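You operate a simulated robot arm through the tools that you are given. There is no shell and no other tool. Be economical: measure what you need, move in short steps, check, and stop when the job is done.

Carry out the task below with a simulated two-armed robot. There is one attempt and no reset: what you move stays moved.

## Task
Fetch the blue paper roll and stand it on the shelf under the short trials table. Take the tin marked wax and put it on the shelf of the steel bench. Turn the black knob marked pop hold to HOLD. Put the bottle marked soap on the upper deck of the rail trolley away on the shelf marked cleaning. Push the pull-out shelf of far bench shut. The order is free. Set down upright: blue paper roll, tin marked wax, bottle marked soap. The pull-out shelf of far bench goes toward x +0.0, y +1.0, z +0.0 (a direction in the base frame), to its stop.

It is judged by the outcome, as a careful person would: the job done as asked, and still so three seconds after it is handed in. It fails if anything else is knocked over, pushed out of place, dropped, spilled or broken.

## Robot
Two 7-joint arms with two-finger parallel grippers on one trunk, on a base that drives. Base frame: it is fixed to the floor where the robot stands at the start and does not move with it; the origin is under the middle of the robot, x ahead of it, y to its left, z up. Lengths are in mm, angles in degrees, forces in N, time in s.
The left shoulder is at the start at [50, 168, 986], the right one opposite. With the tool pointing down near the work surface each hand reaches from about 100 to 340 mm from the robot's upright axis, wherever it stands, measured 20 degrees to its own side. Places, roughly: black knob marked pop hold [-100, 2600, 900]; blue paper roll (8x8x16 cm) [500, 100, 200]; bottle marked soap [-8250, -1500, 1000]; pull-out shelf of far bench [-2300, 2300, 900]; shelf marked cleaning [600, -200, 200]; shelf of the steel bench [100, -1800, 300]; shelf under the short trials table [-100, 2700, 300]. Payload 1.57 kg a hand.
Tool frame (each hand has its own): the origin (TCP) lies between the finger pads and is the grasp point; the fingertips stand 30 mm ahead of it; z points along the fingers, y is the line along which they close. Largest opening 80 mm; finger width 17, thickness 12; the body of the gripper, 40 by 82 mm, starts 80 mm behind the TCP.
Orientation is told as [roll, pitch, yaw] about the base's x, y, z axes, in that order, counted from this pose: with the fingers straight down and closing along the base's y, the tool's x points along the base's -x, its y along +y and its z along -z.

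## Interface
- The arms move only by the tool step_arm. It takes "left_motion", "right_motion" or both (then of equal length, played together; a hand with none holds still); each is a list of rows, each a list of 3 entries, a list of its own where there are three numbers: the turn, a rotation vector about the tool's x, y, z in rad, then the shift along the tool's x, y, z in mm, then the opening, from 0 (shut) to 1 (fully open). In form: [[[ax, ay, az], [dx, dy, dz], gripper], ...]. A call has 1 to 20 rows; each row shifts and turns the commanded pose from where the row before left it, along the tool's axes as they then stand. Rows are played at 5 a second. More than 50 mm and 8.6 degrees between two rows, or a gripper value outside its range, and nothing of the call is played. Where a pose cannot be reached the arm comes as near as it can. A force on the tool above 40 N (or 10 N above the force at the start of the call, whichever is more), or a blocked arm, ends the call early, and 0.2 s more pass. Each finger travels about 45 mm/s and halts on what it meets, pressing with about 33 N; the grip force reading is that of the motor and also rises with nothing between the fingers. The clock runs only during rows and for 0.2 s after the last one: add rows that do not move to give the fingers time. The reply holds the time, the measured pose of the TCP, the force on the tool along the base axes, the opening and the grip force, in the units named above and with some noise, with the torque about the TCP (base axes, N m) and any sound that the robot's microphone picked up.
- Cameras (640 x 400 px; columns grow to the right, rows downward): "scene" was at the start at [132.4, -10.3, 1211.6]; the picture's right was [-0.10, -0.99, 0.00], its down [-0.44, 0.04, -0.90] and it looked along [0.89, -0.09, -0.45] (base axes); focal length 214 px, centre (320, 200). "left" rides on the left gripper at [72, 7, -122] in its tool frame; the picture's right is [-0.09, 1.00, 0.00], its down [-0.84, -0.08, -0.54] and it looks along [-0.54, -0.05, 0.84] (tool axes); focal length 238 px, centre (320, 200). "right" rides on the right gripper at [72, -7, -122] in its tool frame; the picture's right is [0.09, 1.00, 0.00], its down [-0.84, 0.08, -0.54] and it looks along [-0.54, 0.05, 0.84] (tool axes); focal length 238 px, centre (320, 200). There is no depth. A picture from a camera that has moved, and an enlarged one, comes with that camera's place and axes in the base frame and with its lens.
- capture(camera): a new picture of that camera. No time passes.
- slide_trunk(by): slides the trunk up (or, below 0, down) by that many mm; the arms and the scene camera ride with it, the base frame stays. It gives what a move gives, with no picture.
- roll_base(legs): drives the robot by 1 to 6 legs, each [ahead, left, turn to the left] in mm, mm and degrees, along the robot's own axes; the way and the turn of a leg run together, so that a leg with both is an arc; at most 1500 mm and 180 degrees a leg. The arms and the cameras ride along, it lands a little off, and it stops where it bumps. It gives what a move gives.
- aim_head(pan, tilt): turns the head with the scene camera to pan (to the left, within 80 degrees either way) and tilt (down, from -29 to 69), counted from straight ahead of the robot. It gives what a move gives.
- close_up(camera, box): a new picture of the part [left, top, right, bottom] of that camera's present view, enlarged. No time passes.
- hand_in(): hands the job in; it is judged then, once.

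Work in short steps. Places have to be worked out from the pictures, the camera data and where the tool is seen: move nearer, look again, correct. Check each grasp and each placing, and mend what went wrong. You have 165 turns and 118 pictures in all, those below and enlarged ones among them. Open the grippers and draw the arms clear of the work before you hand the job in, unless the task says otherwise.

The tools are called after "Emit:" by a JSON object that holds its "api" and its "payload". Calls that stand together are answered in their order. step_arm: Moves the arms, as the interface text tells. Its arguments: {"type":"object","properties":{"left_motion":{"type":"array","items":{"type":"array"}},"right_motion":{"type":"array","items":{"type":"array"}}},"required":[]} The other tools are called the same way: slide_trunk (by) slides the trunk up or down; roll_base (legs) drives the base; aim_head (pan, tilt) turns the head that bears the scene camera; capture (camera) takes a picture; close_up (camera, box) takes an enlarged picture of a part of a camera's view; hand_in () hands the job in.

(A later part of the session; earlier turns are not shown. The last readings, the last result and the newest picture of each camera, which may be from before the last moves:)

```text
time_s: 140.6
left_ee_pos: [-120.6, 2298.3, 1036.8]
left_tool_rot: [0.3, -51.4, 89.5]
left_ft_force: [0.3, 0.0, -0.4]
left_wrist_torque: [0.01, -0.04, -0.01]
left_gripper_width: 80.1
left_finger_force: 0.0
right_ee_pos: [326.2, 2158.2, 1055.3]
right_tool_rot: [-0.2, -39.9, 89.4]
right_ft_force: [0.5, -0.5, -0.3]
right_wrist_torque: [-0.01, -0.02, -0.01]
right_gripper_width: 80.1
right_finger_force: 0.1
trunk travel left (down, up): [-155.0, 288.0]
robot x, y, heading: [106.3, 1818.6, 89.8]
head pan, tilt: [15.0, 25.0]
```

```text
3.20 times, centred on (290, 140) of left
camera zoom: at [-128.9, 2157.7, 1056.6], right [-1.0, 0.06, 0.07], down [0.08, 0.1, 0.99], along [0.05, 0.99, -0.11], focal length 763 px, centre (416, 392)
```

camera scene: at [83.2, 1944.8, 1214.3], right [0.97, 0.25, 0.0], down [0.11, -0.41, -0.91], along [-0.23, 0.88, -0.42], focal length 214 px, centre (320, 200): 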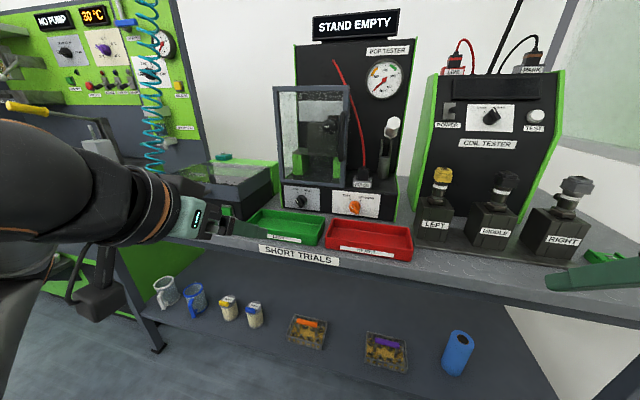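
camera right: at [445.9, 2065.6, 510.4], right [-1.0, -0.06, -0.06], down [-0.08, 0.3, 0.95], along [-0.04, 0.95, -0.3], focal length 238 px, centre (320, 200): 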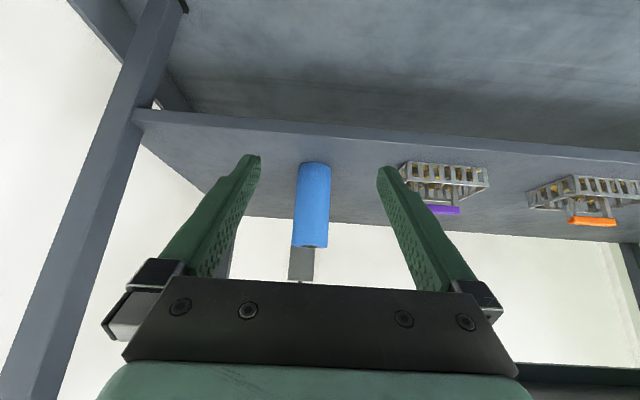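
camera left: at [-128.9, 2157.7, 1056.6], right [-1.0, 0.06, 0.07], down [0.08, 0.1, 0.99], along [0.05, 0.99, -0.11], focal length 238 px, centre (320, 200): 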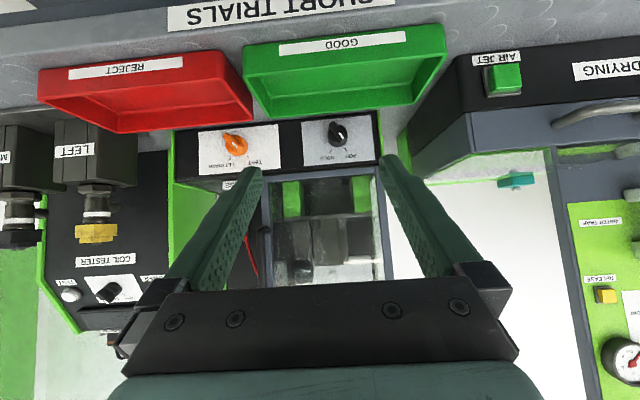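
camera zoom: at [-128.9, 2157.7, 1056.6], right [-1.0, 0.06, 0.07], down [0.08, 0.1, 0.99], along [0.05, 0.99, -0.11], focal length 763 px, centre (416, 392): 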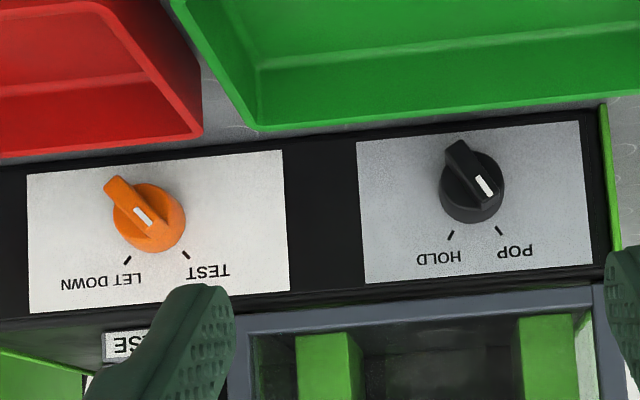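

The ridge points to POP, and HOLD is about 60° clockwise; the knob is at (-148, 2573, 901). I drive 120 mm nearer, set the hand at pitch -55, tilt it 30° to match the ridge, and stop 60 mm short.

Emit:
{"api": "roll_base", "payload": {"legs": [[120, 0, 0]]}}

Emit:
{"api": "step_arm", "payload": {"left_motion": [[[0, -0.063, 0], [0, 0, 0], 0.6], [[0, 0, 0], [9, 17, 39], 0.6], [[0, 0, 0], [9, 17, 39], 0.6], [[0, 0, 0], [9, 17, 39], 0.6], [[0.0751, 0, -0.1072], [0, 0, 0], 0.6], [[0.0751, 0, -0.1072], [0, 0, 0], 0.6], [[0.0751, 0, -0.1072], [0, 0, 0], 0.6], [[0.0751, 0, -0.1072], [0, 0, 0], 0.6], [[0, 0, 0], [0, 0, 0], 0.6]]}}

Emit:
{"api": "capture", "payload": {"camera": "left"}}

Emit:
{"api": "capture", "payload": {"camera": "scene"}}

```text
time_s: 141.9
left_ee_pos: [-120.9, 2416.7, 1037.2]
left_tool_rot: [0.2, -51.1, 89.5]
left_ft_force: [-0.3, -0.4, 0.0]
left_wrist_torque: [0.01, -0.01, 0.01]
left_gripper_width: 79.9
left_finger_force: 0.1
right_ee_pos: [326.9, 2276.6, 1054.6]
right_tool_rot: [-0.2, -40.0, 89.4]
right_ft_force: [-0.1, 0.0, 0.4]
right_wrist_torque: [0.0, -0.03, 0.0]
right_gripper_width: 79.9
right_finger_force: 0.0
trunk travel left (down, up): [-155.0, 288.0]
robot x, y, heading: [105.9, 1933.6, 89.6]
head pan, tilt: [15.0, 25.0]
```

```text
time_s: 143.9
left_ee_pos: [-169.9, 2497.8, 948.2]
left_tool_rot: [-45.1, -45.2, 125.2]
left_ft_force: [0.1, -0.1, -0.6]
left_wrist_torque: [0.01, -0.02, 0.03]
left_gripper_width: 47.9
left_finger_force: 0.0
right_ee_pos: [327.4, 2277.8, 1055.3]
right_tool_rot: [-0.1, -40.0, 89.4]
right_ft_force: [0.2, -0.6, 0.6]
right_wrist_torque: [0.04, -0.03, -0.01]
right_gripper_width: 80.2
right_finger_force: 0.0
trunk travel left (down, up): [-155.0, 288.0]
robot x, y, heading: [105.5, 1934.5, 90.0]
head pan, tilt: [15.0, 25.0]
```

```text
71 pictures are left
camera left: at [-183.7, 2355.7, 953.9], right [-0.9, 0.06, -0.43], down [-0.43, 0.04, 0.9], along [0.07, 1.0, -0.01], focal length 238 px, centre (320, 200)
```

left: 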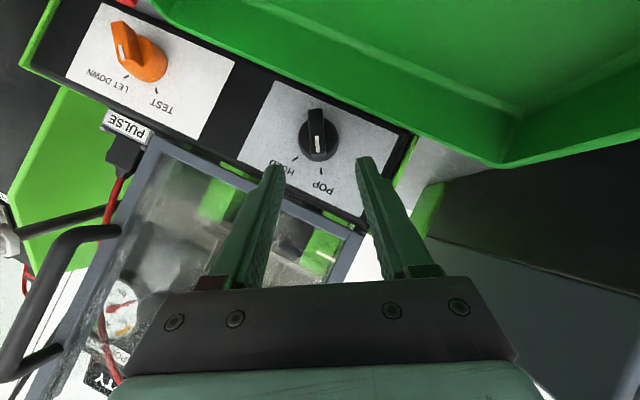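

```text
70 pictures are left
camera scene: at [83.8, 2063.7, 1214.3], right [0.97, 0.25, 0.0], down [0.11, -0.41, -0.91], along [-0.23, 0.88, -0.42], focal length 214 px, centre (320, 200)
```

scene: 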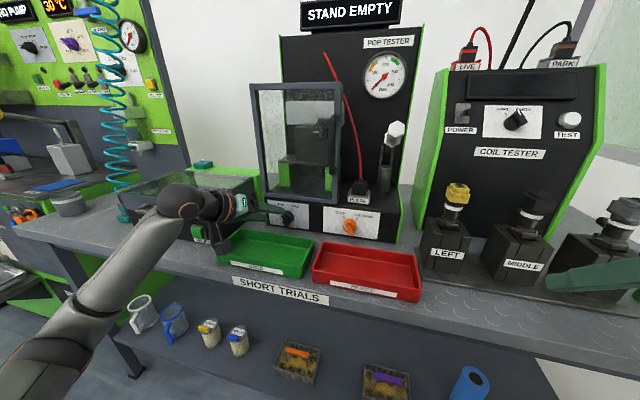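

The ridge is now parallel to the fingers and centred in the view. I advance 25 mm with a slight downward shift and check again.

Emit:
{"api": "step_arm", "payload": {"left_motion": [[[0, 0, 0], [4, 0, 12], 0.6], [[0, 0, 0], [4, 0, 13], 0.6], [[0, 0, 0], [0, 0, 0], 0.6]]}}

Emit:
{"api": "close_up", "payload": {"camera": "left", "box": [220, 50, 420, 210]}}

```text
time_s: 144.7
left_ee_pos: [-160.4, 2512.3, 929.7]
left_tool_rot: [-44.9, -45.2, 125.2]
left_ft_force: [-1.0, -0.7, 0.0]
left_wrist_torque: [0.01, 0.04, -0.01]
left_gripper_width: 48.1
left_finger_force: 0.0
right_ee_pos: [328.3, 2275.3, 1055.3]
right_tool_rot: [-0.2, -39.9, 89.5]
right_ft_force: [0.4, 0.8, -0.3]
right_wrist_torque: [-0.04, 0.01, 0.0]
right_gripper_width: 80.1
right_finger_force: 0.1
trunk travel left (down, up): [-155.0, 288.0]
robot x, y, heading: [106.5, 1929.9, 89.7]
head pan, tilt: [15.0, 25.0]
```

```text
2.50 times, centred on (320, 130) of left
camera zoom: at [-173.1, 2371.5, 935.3], right [-0.9, 0.06, -0.43], down [-0.43, 0.04, 0.9], along [0.07, 1.0, -0.01], focal length 596 px, centre (320, 375)
```

zoom: 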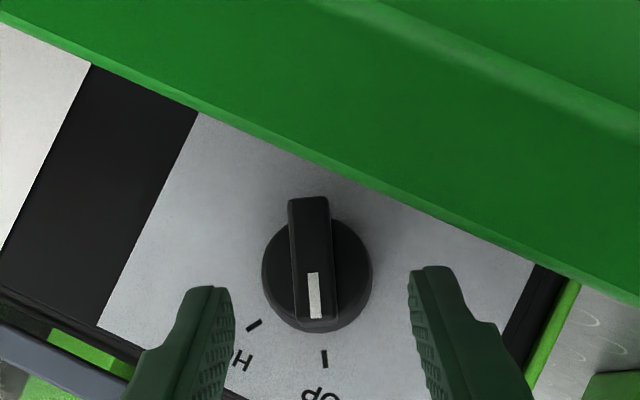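

The tool axis now meets the knob about 50 mm ahead of the TCP. I advance 28 mm so the pads overlap the ridge, and watch the force.

Emit:
{"api": "step_arm", "payload": {"left_motion": [[[0, 0, 0], [0, 0, 10], 0.6], [[0, 0, 0], [0, 0, 10], 0.6], [[0, 0, 0], [0, 0, 8], 0.6], [[0, 0, 0], [0, 0, 0], 0.6]]}}

Emit:
{"api": "close_up", "payload": {"camera": "left", "box": [220, 50, 420, 210]}}

Emit:
{"api": "close_up", "payload": {"camera": "scene", "box": [200, 180, 380, 290]}}

```text
time_s: 145.7
left_ee_pos: [-152.7, 2535.5, 916.1]
left_tool_rot: [-44.8, -45.2, 125.2]
left_ft_force: [-0.1, -1.3, -0.1]
left_wrist_torque: [-0.02, -0.03, -0.02]
left_gripper_width: 48.0
left_finger_force: 0.0
right_ee_pos: [327.3, 2275.5, 1055.1]
right_tool_rot: [-0.2, -39.9, 89.4]
right_ft_force: [0.9, 0.3, 0.8]
right_wrist_torque: [-0.01, -0.02, -0.04]
right_gripper_width: 80.1
right_finger_force: 0.1
trunk travel left (down, up): [-155.0, 288.0]
robot x, y, heading: [106.4, 1938.7, 89.5]
head pan, tilt: [15.0, 25.0]
```

```text
2.50 times, centred on (320, 130) of left
camera zoom: at [-165.3, 2394.3, 921.6], right [-0.9, 0.06, -0.43], down [-0.43, 0.04, 0.9], along [0.07, 1.0, -0.01], focal length 596 px, centre (320, 375)
```

zoom: 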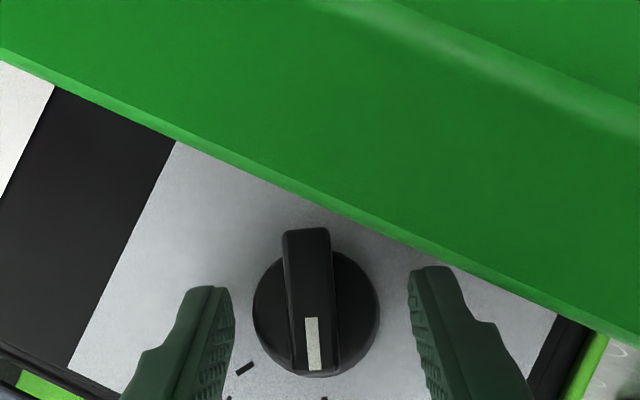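

```text
3.56 times, centred on (290, 235) of scene
camera zoom: at [83.8, 2063.7, 1214.3], right [0.97, 0.25, 0.0], down [0.11, -0.41, -0.91], along [-0.23, 0.88, -0.42], focal length 763 px, centre (427, 76)
```

zoom: 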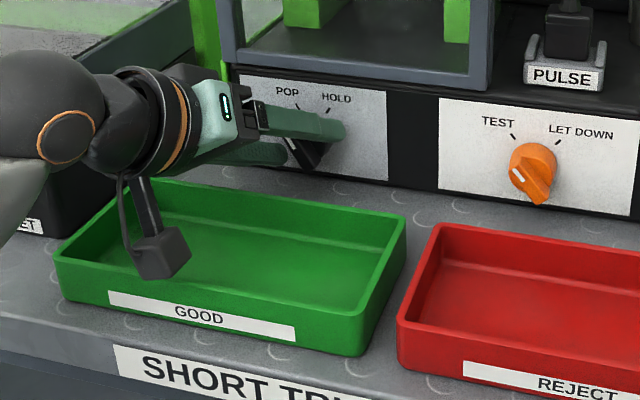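

The fingers straddle the disk too deeply for the ridge. I retreat 18 mm, shift 5 mm down, and close on the ridge.

Emit:
{"api": "step_arm", "payload": {"left_motion": [[[0, 0, 0], [5, -1, -18], 0.6], [[0, 0, 0], [0, 0, 0], 0.1], [[0, 0, 0], [0, 0, 0], 0.1], [[0, 0, 0], [0, 0, 0], 0.1], [[0, 0, 0], [0, 0, 0], 0.1]]}}

Emit:
{"api": "close_up", "payload": {"camera": "left", "box": [220, 50, 420, 210]}}

```text
time_s: 146.9
left_ee_pos: [-155.3, 2518.1, 922.9]
left_tool_rot: [-44.9, -45.2, 125.0]
left_ft_force: [2.4, -0.8, 0.6]
left_wrist_torque: [-0.02, -0.06, 0.0]
left_gripper_width: 11.9
left_finger_force: 29.5
right_ee_pos: [328.5, 2276.7, 1055.4]
right_tool_rot: [-0.2, -39.9, 89.4]
right_ft_force: [0.2, -0.6, -0.3]
right_wrist_torque: [-0.01, 0.0, 0.01]
right_gripper_width: 79.9
right_finger_force: 0.1
trunk travel left (down, up): [-155.0, 288.0]
robot x, y, heading: [106.6, 1937.1, 90.0]
head pan, tilt: [15.0, 25.0]
```

```text
2.50 times, centred on (320, 130) of left
camera zoom: at [-167.5, 2376.4, 928.0], right [-0.9, 0.06, -0.43], down [-0.43, 0.04, 0.9], along [0.07, 1.0, -0.01], focal length 596 px, centre (320, 375)
```

zoom: 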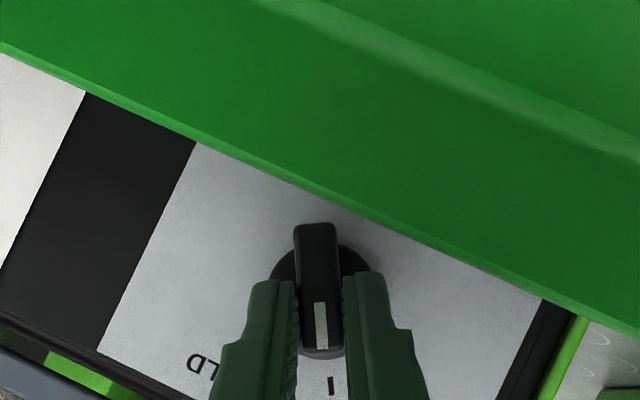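

The ridge is gripped (11.9 mm). I rotate 60° clockwise about the knob's axis, compensating for the offset.

Emit:
{"api": "step_arm", "payload": {"left_motion": [[[-0.0751, 0, 0.1072], [0, -2.9, 0], 0.1], [[-0.0751, 0, 0.1072], [0, -2.9, 0], 0.1], [[-0.0751, 0, 0.1072], [0, -2.9, 0], 0.1], [[-0.0751, 0, 0.1072], [0, -2.9, 0], 0.1], [[-0.0751, 0, 0.1072], [0, -2.9, 0], 0.1], [[-0.0751, 0, 0.1072], [0, -2.9, 0], 0.1], [[-0.0751, 0, 0.1072], [0, -2.9, 0], 0.1], [[-0.0751, 0, 0.1072], [0, -2.9, 0], 0.1], [[0, 0, 0], [0, 0, 0], 0.1]]}}

Emit:
{"api": "close_up", "payload": {"camera": "left", "box": [220, 50, 420, 210]}}

```text
time_s: 148.9
left_ee_pos: [-136.6, 2518.5, 922.5]
left_tool_rot: [45.2, -44.9, 54.6]
left_ft_force: [-11.7, -3.8, -3.9]
left_wrist_torque: [-0.09, -0.1, 0.39]
left_gripper_width: 11.8
left_finger_force: 28.5
right_ee_pos: [326.8, 2275.8, 1054.7]
right_tool_rot: [-0.4, -39.9, 89.5]
right_ft_force: [-0.2, -0.2, -0.1]
right_wrist_torque: [-0.02, 0.01, -0.02]
right_gripper_width: 79.9
right_finger_force: 0.1
trunk travel left (down, up): [-155.0, 288.0]
robot x, y, heading: [104.8, 1935.8, 89.9]
head pan, tilt: [15.0, 25.0]
```

```text
2.50 times, centred on (320, 130) of left
camera zoom: at [-136.1, 2376.3, 935.1], right [-0.82, 0.06, 0.57], down [0.57, 0.04, 0.82], along [0.02, 1.0, -0.06], focal length 596 px, centre (320, 375)
```

zoom: 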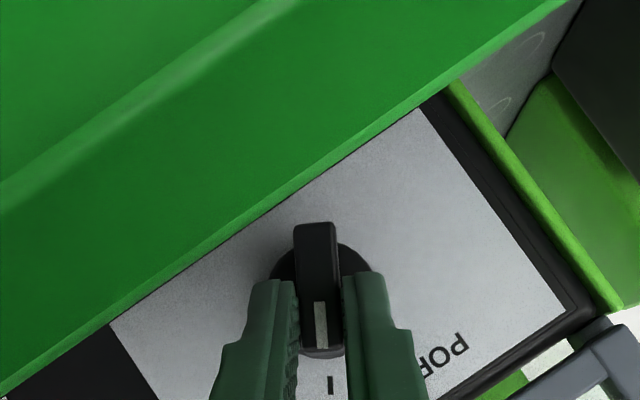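

The pointer now lines up with the other tick, HOLD. I release and retract, then verify.

Emit:
{"api": "step_arm", "payload": {"left_motion": [[[0, 0, 0], [0, 0, 0], 0.5], [[0, 0, 0], [0, 0, 0], 0.5], [[0, 0, 0], [0, 0, 0], 0.5], [[0, 0, 0], [0, 0, -25], 0.5], [[0, 0, 0], [0, 0, -40], 0.5], [[0, 0, 0], [0, 0, -40], 0.5], [[0, 0, 0], [0, 0, 0], 0.5]]}}

Emit:
{"api": "close_up", "payload": {"camera": "scene", "box": [220, 170, 400, 270]}}

```text
time_s: 150.5
left_ee_pos: [-103.2, 2431.6, 976.5]
left_tool_rot: [45.1, -45.0, 54.3]
left_ft_force: [-0.7, -0.2, 0.3]
left_wrist_torque: [0.01, 0.0, -0.03]
left_gripper_width: 40.1
left_finger_force: 0.0
right_ee_pos: [327.4, 2276.1, 1055.6]
right_tool_rot: [-0.2, -39.9, 89.4]
right_ft_force: [-0.2, -1.1, 0.7]
right_wrist_torque: [-0.02, -0.03, -0.01]
right_gripper_width: 79.9
right_finger_force: 0.0
trunk travel left (down, up): [-155.0, 288.0]
robot x, y, heading: [105.5, 1935.8, 89.7]
head pan, tilt: [15.0, 25.0]
```

```text
3.56 times, centred on (310, 220) of scene
camera zoom: at [83.8, 2063.6, 1214.3], right [0.97, 0.25, 0.0], down [0.11, -0.41, -0.91], along [-0.23, 0.88, -0.42], focal length 763 px, centre (356, 129)
```

zoom: 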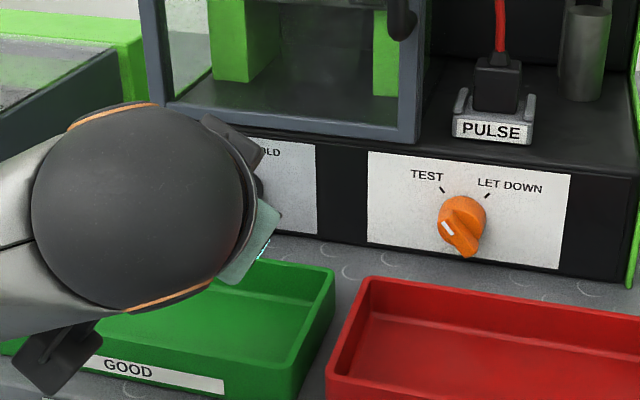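

I raise the hand clear, undo the tilt, back the base off, and check the knob.

Emit:
{"api": "step_arm", "payload": {"left_motion": [[[0, 0, 0], [-28, 20, -20], 0.5], [[0, 0, 0], [-28, 20, -20], 0.5], [[0.0751, 0, -0.1072], [0, 0, 0], 0.5], [[0.0751, 0, -0.1072], [0, 0, 0], 0.5], [[0.0751, 0, -0.1072], [0, 0, 0], 0.5], [[0.0751, 0, -0.1072], [0, 0, 0], 0.5], [[0, 0, 0], [0, 0, 0], 0.5]]}}

Emit:
{"api": "roll_base", "payload": {"legs": [[-300, 0, 0]]}}

Emit:
{"api": "close_up", "payload": {"camera": "scene", "box": [220, 100, 420, 225]}}

```text
time_s: 152.1
left_ee_pos: [-103.8, 2432.3, 1055.9]
left_tool_rot: [0.0, -54.9, 89.7]
left_ft_force: [0.2, -0.5, 0.3]
left_wrist_torque: [0.0, -0.02, 0.0]
left_gripper_width: 40.1
left_finger_force: 0.0
right_ee_pos: [327.2, 2278.1, 1054.8]
right_tool_rot: [-0.3, -39.8, 89.5]
right_ft_force: [0.3, 0.0, 0.9]
right_wrist_torque: [-0.01, 0.0, 0.0]
right_gripper_width: 79.9
right_finger_force: 0.0
trunk travel left (down, up): [-155.0, 288.0]
robot x, y, heading: [105.7, 1936.4, 90.0]
head pan, tilt: [15.0, 25.0]
```

```text
time_s: 154.1
left_ee_pos: [-104.2, 2132.8, 1055.5]
left_tool_rot: [0.1, -55.0, 89.5]
left_ft_force: [-0.3, 0.3, 0.2]
left_wrist_torque: [0.01, -0.01, -0.01]
left_gripper_width: 40.1
left_finger_force: 0.1
right_ee_pos: [325.8, 1977.8, 1055.0]
right_tool_rot: [-0.1, -39.9, 89.3]
right_ft_force: [0.4, -1.1, -0.3]
right_wrist_torque: [-0.01, 0.03, 0.02]
right_gripper_width: 80.1
right_finger_force: 0.1
trunk travel left (down, up): [-155.0, 288.0]
robot x, y, heading: [103.9, 1638.3, 89.4]
head pan, tilt: [15.0, 25.0]
```

```text
3.20 times, centred on (320, 162) of scene
camera zoom: at [82.2, 1765.2, 1214.4], right [0.97, 0.25, 0.0], down [0.11, -0.41, -0.91], along [-0.23, 0.88, -0.42], focal length 686 px, centre (320, 320)
```

zoom: 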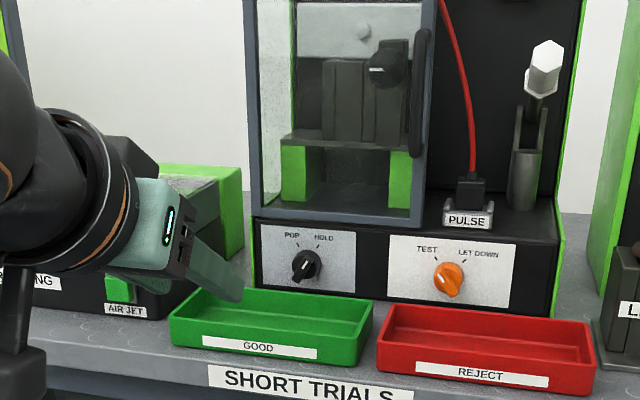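

The knob points at HOLD. Next is the far bench: I back off, travel left (toward -x), and look.

Emit:
{"api": "roll_base", "payload": {"legs": [[-250, 0, 0], [0, 1500, 0], [0, 600, 0]]}}

Emit:
{"api": "aim_head", "payload": {"pan": 10, "tilt": 20}}

Emit:
{"api": "capture", "payload": {"camera": "scene"}}

```text
time_s: 155.6
left_ee_pos: [-115.3, 1960.0, 1056.4]
left_tool_rot: [0.3, -55.0, 90.2]
left_ft_force: [-0.2, 0.3, -0.6]
left_wrist_torque: [0.01, 0.0, 0.02]
left_gripper_width: 39.9
left_finger_force: 0.0
right_ee_pos: [318.4, 1810.8, 1056.9]
right_tool_rot: [-0.2, -40.0, 90.1]
right_ft_force: [-0.2, -0.3, 1.3]
right_wrist_torque: [0.03, -0.01, 0.0]
right_gripper_width: 80.0
right_finger_force: 0.0
trunk travel left (down, up): [-155.0, 288.0]
robot x, y, heading: [99.3, 1463.8, 90.4]
head pan, tilt: [15.0, 25.0]
stopped in leg 1: the robot was blocked; the commanded pose is now the measured one
```

```text
time_s: 156.3
left_ee_pos: [-116.1, 1959.7, 1056.6]
left_tool_rot: [0.2, -55.0, 90.2]
left_ft_force: [-0.3, 0.2, 0.0]
left_wrist_torque: [-0.01, 0.02, 0.04]
left_gripper_width: 39.8
left_finger_force: 0.1
right_ee_pos: [318.5, 1811.8, 1055.5]
right_tool_rot: [-0.2, -40.0, 90.1]
right_ft_force: [-0.4, 0.0, 0.6]
right_wrist_torque: [0.01, 0.0, -0.03]
right_gripper_width: 80.1
right_finger_force: 0.1
trunk travel left (down, up): [-155.0, 288.0]
robot x, y, heading: [102.2, 1467.5, 90.3]
head pan, tilt: [10.0, 20.0]
```

```text
62 pictures are left
camera scene: at [84.6, 1597.6, 1222.4], right [0.98, 0.18, 0.0], down [0.06, -0.34, -0.94], along [-0.17, 0.92, -0.34], focal length 214 px, centre (320, 200)
```

scene: 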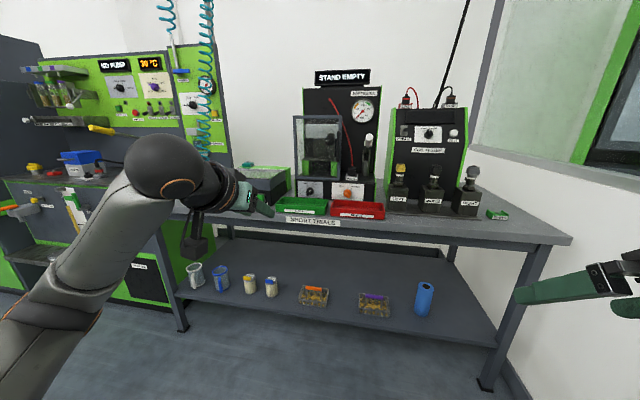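

The base bumped something behind (likely the tank's corner). I ease forward, move left, and look back to check it.

Emit:
{"api": "roll_base", "payload": {"legs": [[40, 0, 0], [0, 1000, 0], [-150, 0, 0], [0, 1000, 0]]}}

Emit:
{"api": "aim_head", "payload": {"pan": 10, "tilt": 20}}

Emit:
{"api": "capture", "payload": {"camera": "scene"}}

Emit:
{"api": "aim_head", "payload": {"pan": -80, "tilt": 20}}

Emit:
{"api": "capture", "payload": {"camera": "scene"}}

```text
time_s: 175.5
left_ee_pos: [-2114.0, 1835.8, 1056.2]
left_tool_rot: [0.2, -55.0, 90.1]
left_ft_force: [1.0, -0.6, -0.6]
left_wrist_torque: [0.03, 0.02, 0.0]
left_gripper_width: 39.7
left_finger_force: 0.0
right_ee_pos: [-1680.6, 1687.5, 1055.2]
right_tool_rot: [-0.2, -40.0, 90.0]
right_ft_force: [0.3, 0.1, 0.2]
right_wrist_torque: [0.03, -0.02, 0.05]
right_gripper_width: 79.8
right_finger_force: 0.0
trunk travel left (down, up): [-155.0, 288.0]
robot x, y, heading: [-1900.1, 1340.3, 90.4]
head pan, tilt: [10.0, 20.0]
```

```text
time_s: 176.1
left_ee_pos: [-2113.4, 1836.4, 1055.9]
left_tool_rot: [0.2, -55.0, 90.2]
left_ft_force: [0.2, -0.4, 0.3]
left_wrist_torque: [-0.01, 0.0, -0.01]
left_gripper_width: 39.6
left_finger_force: 0.0
right_ee_pos: [-1681.5, 1685.5, 1056.6]
right_tool_rot: [-0.2, -40.1, 90.0]
right_ft_force: [0.3, -0.7, 0.7]
right_wrist_torque: [0.0, -0.04, 0.0]
right_gripper_width: 80.1
right_finger_force: 0.0
trunk travel left (down, up): [-155.0, 288.0]
robot x, y, heading: [-1902.9, 1343.8, 90.4]
head pan, tilt: [10.0, 20.0]
```

```text
61 pictures are left
camera scene: at [-1915.0, 1473.9, 1222.4], right [0.98, 0.18, 0.0], down [0.06, -0.34, -0.94], along [-0.17, 0.92, -0.34], focal length 214 px, centre (320, 200)
```

scene: 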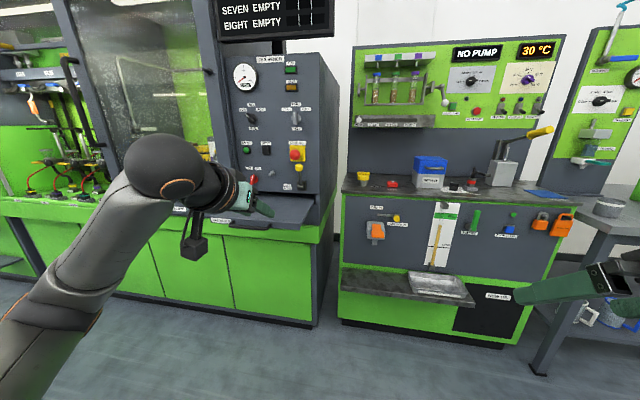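

```text
time_s: 177.8
left_ee_pos: [-2114.2, 1836.3, 1055.6]
left_tool_rot: [0.2, -55.0, 90.1]
left_ft_force: [-0.6, 0.9, 0.6]
left_wrist_torque: [0.02, -0.01, -0.02]
left_gripper_width: 39.9
left_finger_force: 0.1
right_ee_pos: [-1682.4, 1686.1, 1055.1]
right_tool_rot: [-0.2, -40.1, 90.1]
right_ft_force: [-0.1, 0.2, 0.0]
right_wrist_torque: [0.02, 0.0, -0.03]
right_gripper_width: 80.1
right_finger_force: 0.1
trunk travel left (down, up): [-155.0, 288.0]
robot x, y, heading: [-1897.7, 1343.9, 90.2]
head pan, tilt: [-80.0, 20.0]
```

```text
60 pictures are left
camera scene: at [-1806.7, 1399.0, 1222.4], right [0.18, -0.98, 0.0], down [-0.34, -0.06, -0.94], along [0.92, 0.17, -0.34], focal length 214 px, centre (320, 200)
```

scene: 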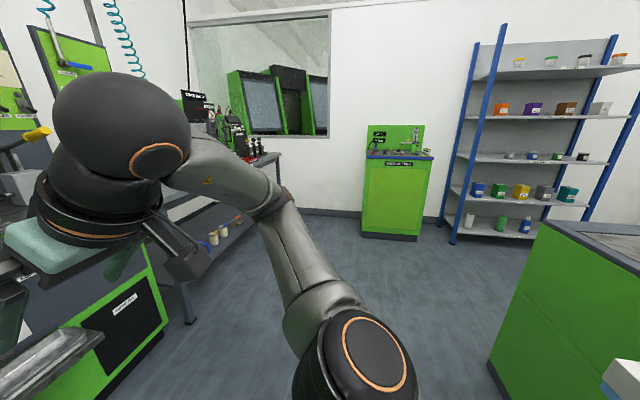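

The tank is fine. The pull-out shelf is seen at about (-2250, 2200-2400, 900) on the far bench. I look closer at it.

Emit:
{"api": "aim_head", "payload": {"pan": 15, "tilt": 25}}

Emit:
{"api": "step_arm", "payload": {"left_motion": [[[0, 0, 0], [28, 20, -38], 0], [[0, 0, 0], [28, 20, -38], 0], [[0, 0, 0], [0, 0, 0], 0], [[0, 0, 0], [0, 0, 0], 0]]}}

Emit:
{"api": "capture", "payload": {"camera": "scene"}}

Emit:
{"api": "close_up", "payload": {"camera": "scene", "box": [180, 130, 380, 255]}}

```text
time_s: 179.5
left_ee_pos: [-2113.8, 1836.6, 1056.6]
left_tool_rot: [0.3, -55.1, 90.2]
left_ft_force: [1.1, 0.2, 0.3]
left_wrist_torque: [0.01, -0.01, -0.02]
left_gripper_width: 40.2
left_finger_force: 0.0
right_ee_pos: [-1681.9, 1685.3, 1054.7]
right_tool_rot: [-0.3, -40.0, 89.9]
right_ft_force: [0.3, -0.6, 0.6]
right_wrist_torque: [-0.03, 0.01, 0.02]
right_gripper_width: 79.8
right_finger_force: 0.0
trunk travel left (down, up): [-155.0, 288.0]
robot x, y, heading: [-1898.1, 1345.3, 90.1]
head pan, tilt: [15.0, 25.0]
```

```text
refused: row 1 steps farther than a row can; nothing moved
```

```text
59 pictures are left
camera scene: at [-1922.6, 1471.2, 1214.3], right [0.96, 0.26, 0.0], down [0.11, -0.41, -0.91], along [-0.24, 0.87, -0.42], focal length 214 px, centre (320, 200)
```

scene: 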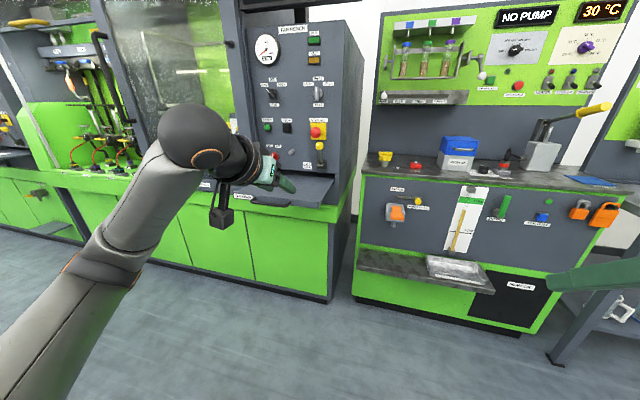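

```text
3.20 times, centred on (280, 192) of scene
camera zoom: at [-1922.6, 1471.2, 1214.3], right [0.96, 0.26, 0.0], down [0.11, -0.41, -0.91], along [-0.24, 0.87, -0.42], focal length 686 px, centre (448, 224)
```

zoom: 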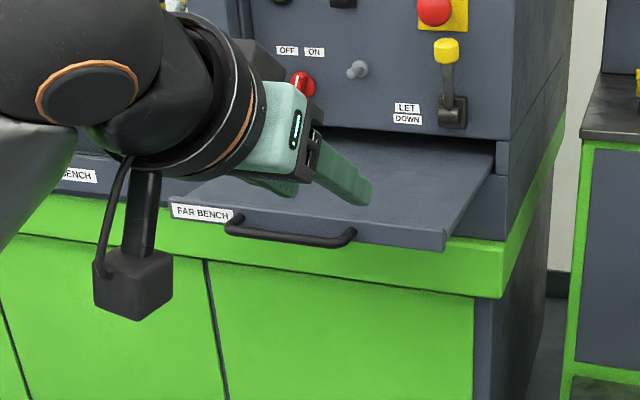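

It is labelled FAR BENCH, with a handle on its front edge. I use the left wrist camera for a second bearing.

Emit:
{"api": "capture", "payload": {"camera": "left"}}

```text
57 pictures are left
camera left: at [-2119.9, 1695.1, 1066.1], right [-1.0, 0.05, 0.08], down [0.08, 0.04, 1.0], along [0.04, 1.0, -0.04], focal length 238 px, centre (320, 200)
```

left: 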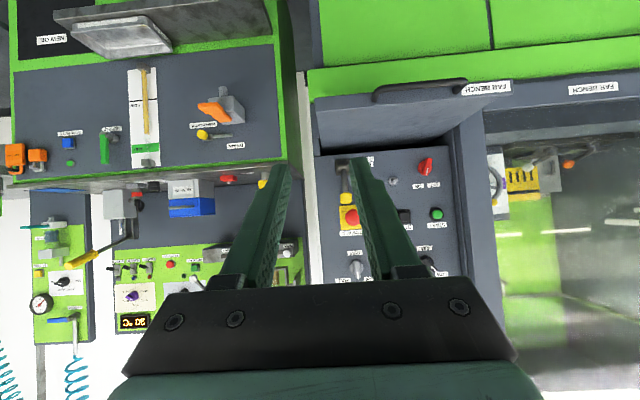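

Handle: about (-2305, 2140, 855). I point the left hand down with the fingers shut, at handle height, then drive up so that the fingers push the bar.

Emit:
{"api": "step_arm", "payload": {"left_motion": [[[0, 0, 0], [27, 0, -39], 0], [[0, 0, 0], [27, 0, -39], 0], [[0, 0, 0], [27, 0, -39], 0], [[0, 0.137, 0], [0, 0, 0], 0], [[0, 0.137, 0], [0, 0, 0], 0], [[0, 0.137, 0], [0, 0, 0], 0], [[0, 0.137, 0], [0, 0, 0], 0], [[0, 0.137, 0], [0, 0, 0], 0], [[0, 0.137, 0], [0, 0, 0], 0], [[0, 0.137, 0], [0, 0, 0], 0], [[0, 0, 0], [0, 0, 48], 0], [[0, 0, 0], [0, 0, 48], 0], [[0, 0, 0], [0, 0, 48], 0], [[0, 0, 0], [0, 0, 48], 0], [[0, 0, 0], [0, 0, 6], 0], [[0, 0, 0], [0, 0, 0], 0]]}}

Emit:
{"api": "roll_base", "payload": {"legs": [[0, 185, 0], [300, 0, 0]]}}

Emit:
{"api": "capture", "payload": {"camera": "scene"}}

Emit:
{"api": "capture", "payload": {"camera": "left"}}

```text
time_s: 182.9
left_ee_pos: [-2112.2, 1695.5, 859.2]
left_tool_rot: [0.1, -0.1, 90.2]
left_ft_force: [0.2, -0.4, 0.9]
left_wrist_torque: [-0.01, -0.04, 0.01]
left_gripper_width: 0.1
left_finger_force: 21.6
right_ee_pos: [-1680.6, 1685.7, 1055.0]
right_tool_rot: [-0.2, -40.0, 90.1]
right_ft_force: [0.5, -0.6, 0.3]
right_wrist_torque: [-0.05, 0.03, 0.01]
right_gripper_width: 80.0
right_finger_force: 0.0
trunk travel left (down, up): [-155.0, 288.0]
robot x, y, heading: [-1897.0, 1343.4, 90.2]
head pan, tilt: [15.0, 25.0]
```

```text
time_s: 186.8
left_ee_pos: [-2299.4, 1994.8, 859.6]
left_tool_rot: [0.1, 0.0, 90.3]
left_ft_force: [-0.2, 0.0, 0.5]
left_wrist_torque: [-0.01, 0.01, 0.02]
left_gripper_width: 0.0
left_finger_force: 20.7
right_ee_pos: [-1867.4, 1984.8, 1054.9]
right_tool_rot: [-0.2, -40.0, 90.1]
right_ft_force: [-0.3, -0.1, -0.6]
right_wrist_torque: [-0.03, 0.01, 0.02]
right_gripper_width: 80.3
right_finger_force: 0.0
trunk travel left (down, up): [-155.0, 288.0]
robot x, y, heading: [-2085.1, 1646.7, 90.1]
head pan, tilt: [15.0, 25.0]
```

```text
56 pictures are left
camera scene: at [-2109.7, 1770.4, 1214.3], right [0.96, 0.26, 0.0], down [0.11, -0.41, -0.91], along [-0.24, 0.87, -0.42], focal length 214 px, centre (320, 200)
```

scene: 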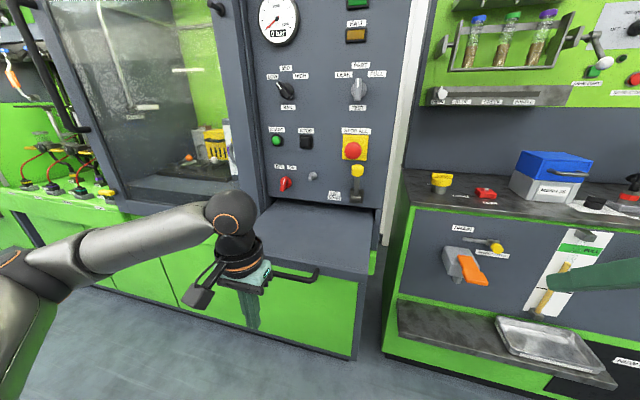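

```text
55 pictures are left
camera left: at [-2306.3, 1921.7, 980.0], right [-1.0, 0.09, 0.0], down [0.07, 0.84, 0.54], along [0.05, 0.54, -0.84], focal length 238 px, centre (320, 200)
```

left: 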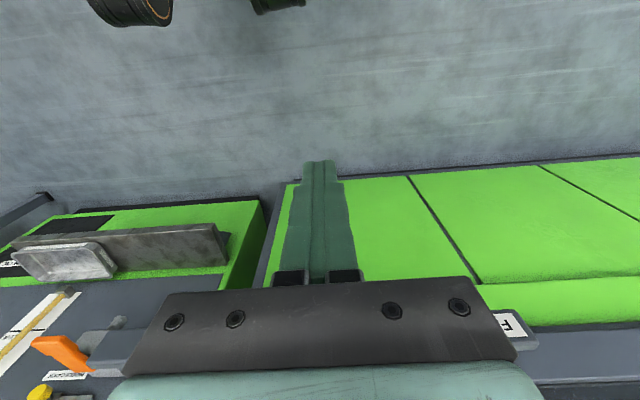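

Alignment is good, with the handle bar at y≈2112. I drive ahead so the fingers meet the bar and push.

Emit:
{"api": "roll_base", "payload": {"legs": [[150, 0, 0]]}}

Emit:
{"api": "capture", "payload": {"camera": "scene"}}

```text
time_s: 187.9
left_ee_pos: [-2300.1, 2064.2, 859.9]
left_tool_rot: [0.4, 0.9, 89.8]
left_ft_force: [-1.0, 0.6, 0.1]
left_wrist_torque: [-0.01, 0.03, -0.06]
left_gripper_width: 0.0
left_finger_force: 21.4
right_ee_pos: [-1869.2, 2062.6, 1055.8]
right_tool_rot: [-0.1, -40.1, 90.0]
right_ft_force: [0.8, 0.0, 0.1]
right_wrist_torque: [0.01, 0.01, -0.01]
right_gripper_width: 80.2
right_finger_force: 0.1
trunk travel left (down, up): [-155.0, 288.0]
robot x, y, heading: [-2090.5, 1718.1, 90.5]
head pan, tilt: [15.0, 25.0]
stopped in leg 1: the force on the tool passed its limit at 46 N (the readings are from after the stop); the commanded pose is now the measured one
```

```text
54 pictures are left
camera scene: at [-2110.2, 1847.2, 1214.4], right [0.96, 0.26, 0.0], down [0.11, -0.41, -0.91], along [-0.24, 0.87, -0.42], focal length 214 px, centre (320, 200)
```

scene: 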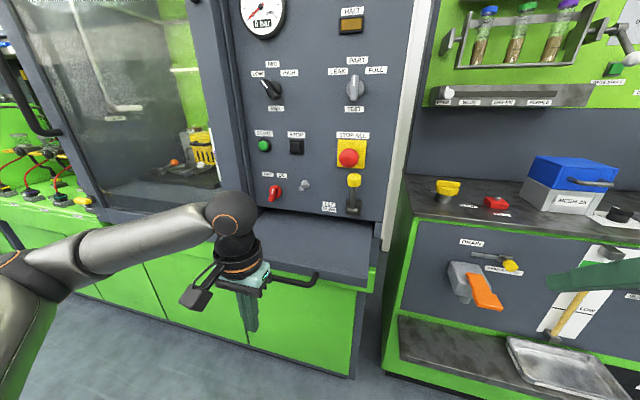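

The handle moved along with the hand, so the shelf slides. I continue pushing.

Emit:
{"api": "roll_base", "payload": {"legs": [[40, 0, 0]]}}

Emit:
{"api": "roll_base", "payload": {"legs": [[40, 0, 0]]}}

Emit:
{"api": "capture", "payload": {"camera": "scene"}}

```text
time_s: 188.8
left_ee_pos: [-2300.8, 2105.6, 859.0]
left_tool_rot: [0.5, 0.9, 89.8]
left_ft_force: [0.0, 0.5, 0.4]
left_wrist_torque: [0.0, -0.01, 0.03]
left_gripper_width: 0.0
left_finger_force: 21.5
right_ee_pos: [-1869.4, 2103.7, 1056.6]
right_tool_rot: [-0.3, -40.0, 90.0]
right_ft_force: [0.3, 0.3, 0.2]
right_wrist_torque: [-0.01, -0.01, -0.01]
right_gripper_width: 79.9
right_finger_force: 0.0
trunk travel left (down, up): [-155.0, 288.0]
robot x, y, heading: [-2088.2, 1758.5, 90.5]
head pan, tilt: [15.0, 25.0]
```

```text
time_s: 189.7
left_ee_pos: [-2301.0, 2147.6, 858.5]
left_tool_rot: [0.4, 0.9, 89.8]
left_ft_force: [1.0, 0.1, -0.1]
left_wrist_torque: [0.02, -0.03, -0.03]
left_gripper_width: 0.2
left_finger_force: 21.3
right_ee_pos: [-1868.9, 2143.8, 1054.3]
right_tool_rot: [-0.2, -40.2, 90.0]
right_ft_force: [0.4, -0.6, -0.1]
right_wrist_torque: [-0.03, -0.01, 0.0]
right_gripper_width: 80.0
right_finger_force: 0.0
trunk travel left (down, up): [-155.0, 288.0]
robot x, y, heading: [-2090.0, 1799.3, 90.3]
head pan, tilt: [15.0, 25.0]
```

```text
53 pictures are left
camera scene: at [-2110.8, 1928.1, 1214.3], right [0.96, 0.27, 0.0], down [0.11, -0.41, -0.91], along [-0.24, 0.87, -0.42], focal length 214 px, centre (320, 200)
```

scene: 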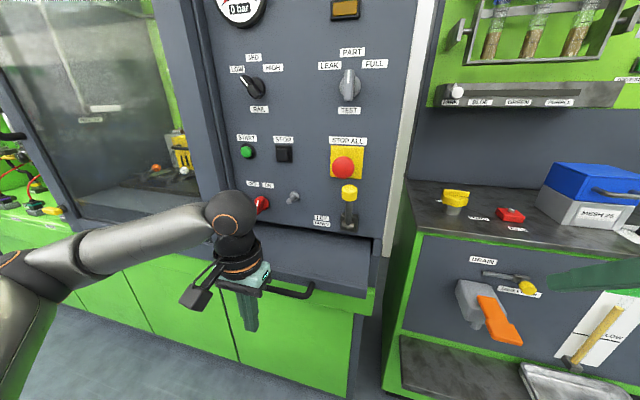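

It slides well, and the front is about 35 mm from the bench lip. I go on in small legs until it stops.

Emit:
{"api": "roll_base", "payload": {"legs": [[30, 0, 0]]}}

Emit:
{"api": "roll_base", "payload": {"legs": [[30, 0, 0]]}}

Emit:
{"api": "capture", "payload": {"camera": "scene"}}

```text
time_s: 190.5
left_ee_pos: [-2301.9, 2177.1, 858.2]
left_tool_rot: [0.4, 0.9, 89.8]
left_ft_force: [-0.4, 0.4, 0.1]
left_wrist_torque: [-0.01, 0.01, 0.01]
left_gripper_width: 0.0
left_finger_force: 21.0
right_ee_pos: [-1869.1, 2172.4, 1055.6]
right_tool_rot: [-0.2, -40.2, 90.0]
right_ft_force: [-0.2, -0.6, 0.8]
right_wrist_torque: [-0.01, 0.02, 0.03]
right_gripper_width: 80.0
right_finger_force: 0.1
trunk travel left (down, up): [-155.0, 288.0]
robot x, y, heading: [-2087.3, 1829.6, 90.2]
head pan, tilt: [15.0, 25.0]
```

```text
time_s: 191.3
left_ee_pos: [-2301.6, 2205.1, 858.8]
left_tool_rot: [0.4, 1.0, 89.9]
left_ft_force: [0.0, -0.3, 1.3]
left_wrist_torque: [-0.04, 0.0, -0.01]
left_gripper_width: 0.1
left_finger_force: 20.9
right_ee_pos: [-1869.4, 2202.2, 1056.3]
right_tool_rot: [-0.2, -40.0, 90.1]
right_ft_force: [-0.8, 0.1, -0.1]
right_wrist_torque: [-0.01, 0.01, -0.02]
right_gripper_width: 80.0
right_finger_force: 0.1
trunk travel left (down, up): [-155.0, 288.0]
robot x, y, heading: [-2086.0, 1864.4, 90.2]
head pan, tilt: [15.0, 25.0]
```

```text
52 pictures are left
camera scene: at [-2111.1, 1987.3, 1214.3], right [0.96, 0.26, 0.0], down [0.11, -0.41, -0.91], along [-0.24, 0.87, -0.42], focal length 214 px, centre (320, 200)
```

scene: 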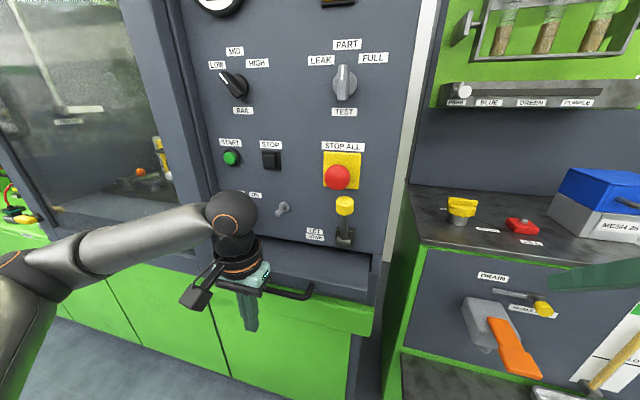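

Still sliding with low force. I continue.

Emit:
{"api": "roll_base", "payload": {"legs": [[30, 0, 0]]}}

Emit:
{"api": "roll_base", "payload": {"legs": [[30, 0, 0]]}}

Emit:
{"api": "capture", "payload": {"camera": "scene"}}

```text
time_s: 192.1
left_ee_pos: [-2302.0, 2234.8, 857.8]
left_tool_rot: [0.4, 0.9, 90.0]
left_ft_force: [-0.5, -0.6, -0.1]
left_wrist_torque: [0.01, 0.0, 0.03]
left_gripper_width: 0.0
left_finger_force: 21.3
right_ee_pos: [-1868.4, 2232.5, 1056.0]
right_tool_rot: [-0.3, -40.1, 90.1]
right_ft_force: [0.4, 0.4, -0.4]
right_wrist_torque: [0.02, -0.02, -0.04]
right_gripper_width: 80.0
right_finger_force: 0.1
trunk travel left (down, up): [-155.0, 288.0]
robot x, y, heading: [-2088.8, 1889.1, 90.5]
head pan, tilt: [15.0, 25.0]
```

```text
time_s: 193.0
left_ee_pos: [-2302.6, 2265.9, 859.9]
left_tool_rot: [0.4, 0.9, 89.9]
left_ft_force: [-0.3, 0.2, -0.5]
left_wrist_torque: [-0.02, 0.01, -0.01]
left_gripper_width: 0.2
left_finger_force: 21.2
right_ee_pos: [-1868.8, 2261.9, 1055.2]
right_tool_rot: [-0.2, -40.0, 90.1]
right_ft_force: [0.3, -1.1, -0.8]
right_wrist_torque: [0.0, -0.02, 0.02]
right_gripper_width: 80.1
right_finger_force: 0.1
trunk travel left (down, up): [-155.0, 288.0]
robot x, y, heading: [-2088.5, 1919.5, 90.3]
head pan, tilt: [15.0, 25.0]
```

```text
51 pictures are left
camera scene: at [-2111.4, 2047.2, 1214.3], right [0.96, 0.26, 0.0], down [0.11, -0.41, -0.91], along [-0.24, 0.87, -0.42], focal length 214 px, centre (320, 200)
```

scene: 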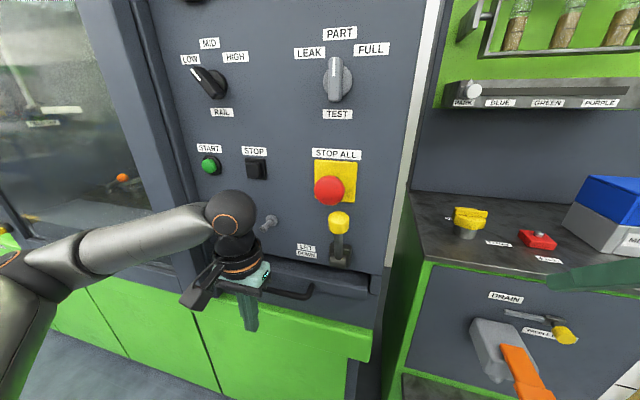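

Nearly shut. I continue in 15 mm legs, watching the force.

Emit:
{"api": "roll_base", "payload": {"legs": [[15, 0, 0]]}}

Emit:
{"api": "roll_base", "payload": {"legs": [[15, 0, 0]]}}

Emit:
{"api": "close_up", "payload": {"camera": "scene", "box": [160, 180, 400, 350]}}

```text
time_s: 193.7
left_ee_pos: [-2302.4, 2281.2, 860.5]
left_tool_rot: [0.4, 1.0, 89.9]
left_ft_force: [-0.5, -0.2, 0.0]
left_wrist_torque: [-0.01, 0.02, 0.0]
left_gripper_width: 0.0
left_finger_force: 21.0
right_ee_pos: [-1868.7, 2276.7, 1055.3]
right_tool_rot: [-0.1, -40.1, 89.9]
right_ft_force: [0.9, -0.8, -0.4]
right_wrist_torque: [0.02, 0.01, -0.02]
right_gripper_width: 80.1
right_finger_force: 0.1
trunk travel left (down, up): [-155.0, 288.0]
robot x, y, heading: [-2092.0, 1935.4, 89.8]
head pan, tilt: [15.0, 25.0]
```

```text
time_s: 194.5
left_ee_pos: [-2302.1, 2296.2, 859.8]
left_tool_rot: [0.4, 1.0, 89.8]
left_ft_force: [-0.9, 0.6, -0.5]
left_wrist_torque: [0.02, 0.0, -0.01]
left_gripper_width: 0.0
left_finger_force: 21.5
right_ee_pos: [-1868.4, 2292.6, 1056.2]
right_tool_rot: [-0.2, -40.1, 89.9]
right_ft_force: [-0.2, -0.5, -0.6]
right_wrist_torque: [0.06, 0.02, -0.01]
right_gripper_width: 80.0
right_finger_force: 0.1
trunk travel left (down, up): [-155.0, 288.0]
robot x, y, heading: [-2087.7, 1949.9, 90.4]
head pan, tilt: [15.0, 25.0]
```

```text
2.35 times, centred on (280, 265) of scene
camera zoom: at [-2111.6, 2077.0, 1214.3], right [0.96, 0.26, 0.0], down [0.11, -0.41, -0.91], along [-0.24, 0.87, -0.42], focal length 505 px, centre (414, 47)
```

zoom: 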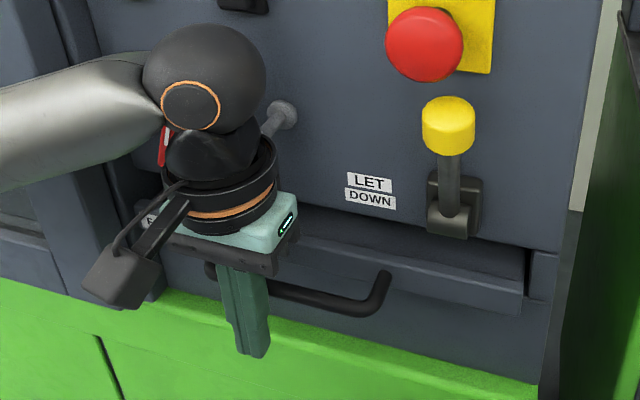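

About 40 mm remain, and the vertical wrist would come near the toggle. I back off, tilt the hand to -40° so the wrist trails behind, and then push on.

Emit:
{"api": "roll_base", "payload": {"legs": [[-50, 0, 0]]}}

Emit:
{"api": "step_arm", "payload": {"left_motion": [[[0, -0.14, 0], [0, 0, 0], 0], [[0, -0.14, 0], [0, 0, 0], 0], [[0, -0.14, 0], [0, 0, 0], 0], [[0, -0.14, 0], [0, 0, 0], 0], [[0, -0.14, 0], [0, 0, 0], 0], [[0, 0, 0], [0, 0, 0], 0]]}}

Emit:
{"api": "close_up", "payload": {"camera": "scene", "box": [160, 180, 400, 350]}}

```text
time_s: 195.4
left_ee_pos: [-2302.2, 2246.9, 859.3]
left_tool_rot: [0.5, 0.9, 89.9]
left_ft_force: [0.0, 0.1, 0.1]
left_wrist_torque: [0.02, 0.0, 0.01]
left_gripper_width: 0.1
left_finger_force: 21.1
right_ee_pos: [-1868.7, 2242.5, 1054.8]
right_tool_rot: [-0.2, -40.1, 89.9]
right_ft_force: [0.2, -0.8, -0.4]
right_wrist_torque: [-0.01, -0.04, -0.03]
right_gripper_width: 79.9
right_finger_force: 0.1
trunk travel left (down, up): [-155.0, 288.0]
robot x, y, heading: [-2087.8, 1898.4, 90.2]
head pan, tilt: [15.0, 25.0]
```

```text
time_s: 196.8
left_ee_pos: [-2297.2, 2291.7, 870.8]
left_tool_rot: [0.5, -39.1, 89.6]
left_ft_force: [0.8, -0.5, -1.2]
left_wrist_torque: [0.01, 0.0, -0.03]
left_gripper_width: 0.1
left_finger_force: 21.4
left hand out of reach, approached as far as the arm can: row 4, 5
right_ee_pos: [-1869.5, 2241.9, 1056.1]
right_tool_rot: [-0.1, -40.2, 90.0]
right_ft_force: [-0.4, 0.4, -0.3]
right_wrist_torque: [0.02, -0.01, 0.0]
right_gripper_width: 80.1
right_finger_force: 0.0
trunk travel left (down, up): [-155.0, 288.0]
robot x, y, heading: [-2087.9, 1898.4, 90.6]
head pan, tilt: [15.0, 25.0]
```

```text
2.35 times, centred on (280, 265) of scene
camera zoom: at [-2111.3, 2027.2, 1214.3], right [0.96, 0.26, 0.0], down [0.11, -0.41, -0.91], along [-0.24, 0.87, -0.42], focal length 505 px, centre (414, 47)
```

zoom: 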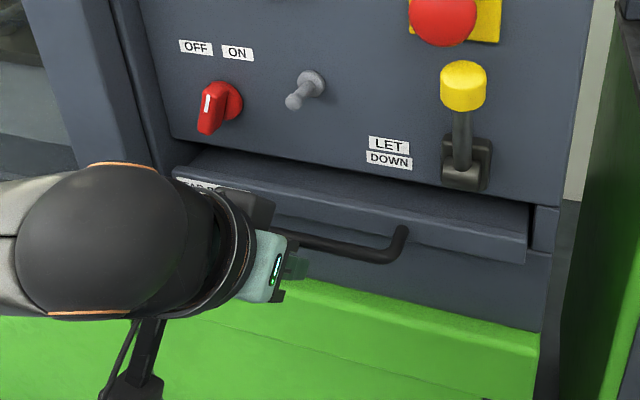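

The hand shifted ahead a bit, by the reach limit, and now sits at the handle. I push on in small legs.

Emit:
{"api": "roll_base", "payload": {"legs": [[20, 0, 0]]}}

Emit:
{"api": "roll_base", "payload": {"legs": [[20, 0, 0]]}}

Emit:
{"api": "close_up", "payload": {"camera": "scene", "box": [160, 180, 400, 350]}}

```text
time_s: 197.6
left_ee_pos: [-2296.7, 2309.9, 869.3]
left_tool_rot: [0.5, -38.6, 89.5]
left_ft_force: [1.9, -11.9, -14.4]
left_wrist_torque: [0.07, -0.04, 0.14]
left_gripper_width: 0.0
left_finger_force: 21.0
right_ee_pos: [-1870.5, 2261.6, 1055.8]
right_tool_rot: [-0.2, -40.1, 90.0]
right_ft_force: [-0.4, 0.4, 0.2]
right_wrist_torque: [0.0, 0.0, -0.03]
right_gripper_width: 79.9
right_finger_force: 0.1
trunk travel left (down, up): [-155.0, 288.0]
robot x, y, heading: [-2089.3, 1914.6, 90.2]
head pan, tilt: [15.0, 25.0]
```

```text
time_s: 198.4
left_ee_pos: [-2295.2, 2311.7, 864.0]
left_tool_rot: [0.9, -37.2, 88.8]
left_ft_force: [-0.8, -1.7, -1.5]
left_wrist_torque: [0.02, -0.02, 0.02]
left_gripper_width: 0.2
left_finger_force: 21.1
right_ee_pos: [-1870.1, 2271.0, 1055.5]
right_tool_rot: [-0.2, -40.2, 90.0]
right_ft_force: [0.3, 0.0, 0.3]
right_wrist_torque: [0.0, -0.02, -0.03]
right_gripper_width: 80.1
right_finger_force: 0.0
trunk travel left (down, up): [-155.0, 288.0]
robot x, y, heading: [-2083.6, 1927.7, 90.6]
head pan, tilt: [15.0, 25.0]
stopped in leg 1: the force on the tool passed its limit at 61 N (the readings are from after the stop); the commanded pose is now the measured one
```

```text
2.35 times, centred on (280, 265) of scene
camera zoom: at [-2111.7, 2055.4, 1214.4], right [0.96, 0.27, 0.0], down [0.11, -0.41, -0.91], along [-0.24, 0.87, -0.42], focal length 505 px, centre (414, 47)
```

zoom: 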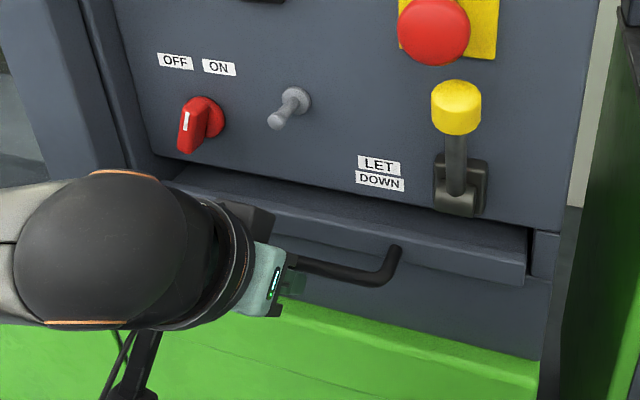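

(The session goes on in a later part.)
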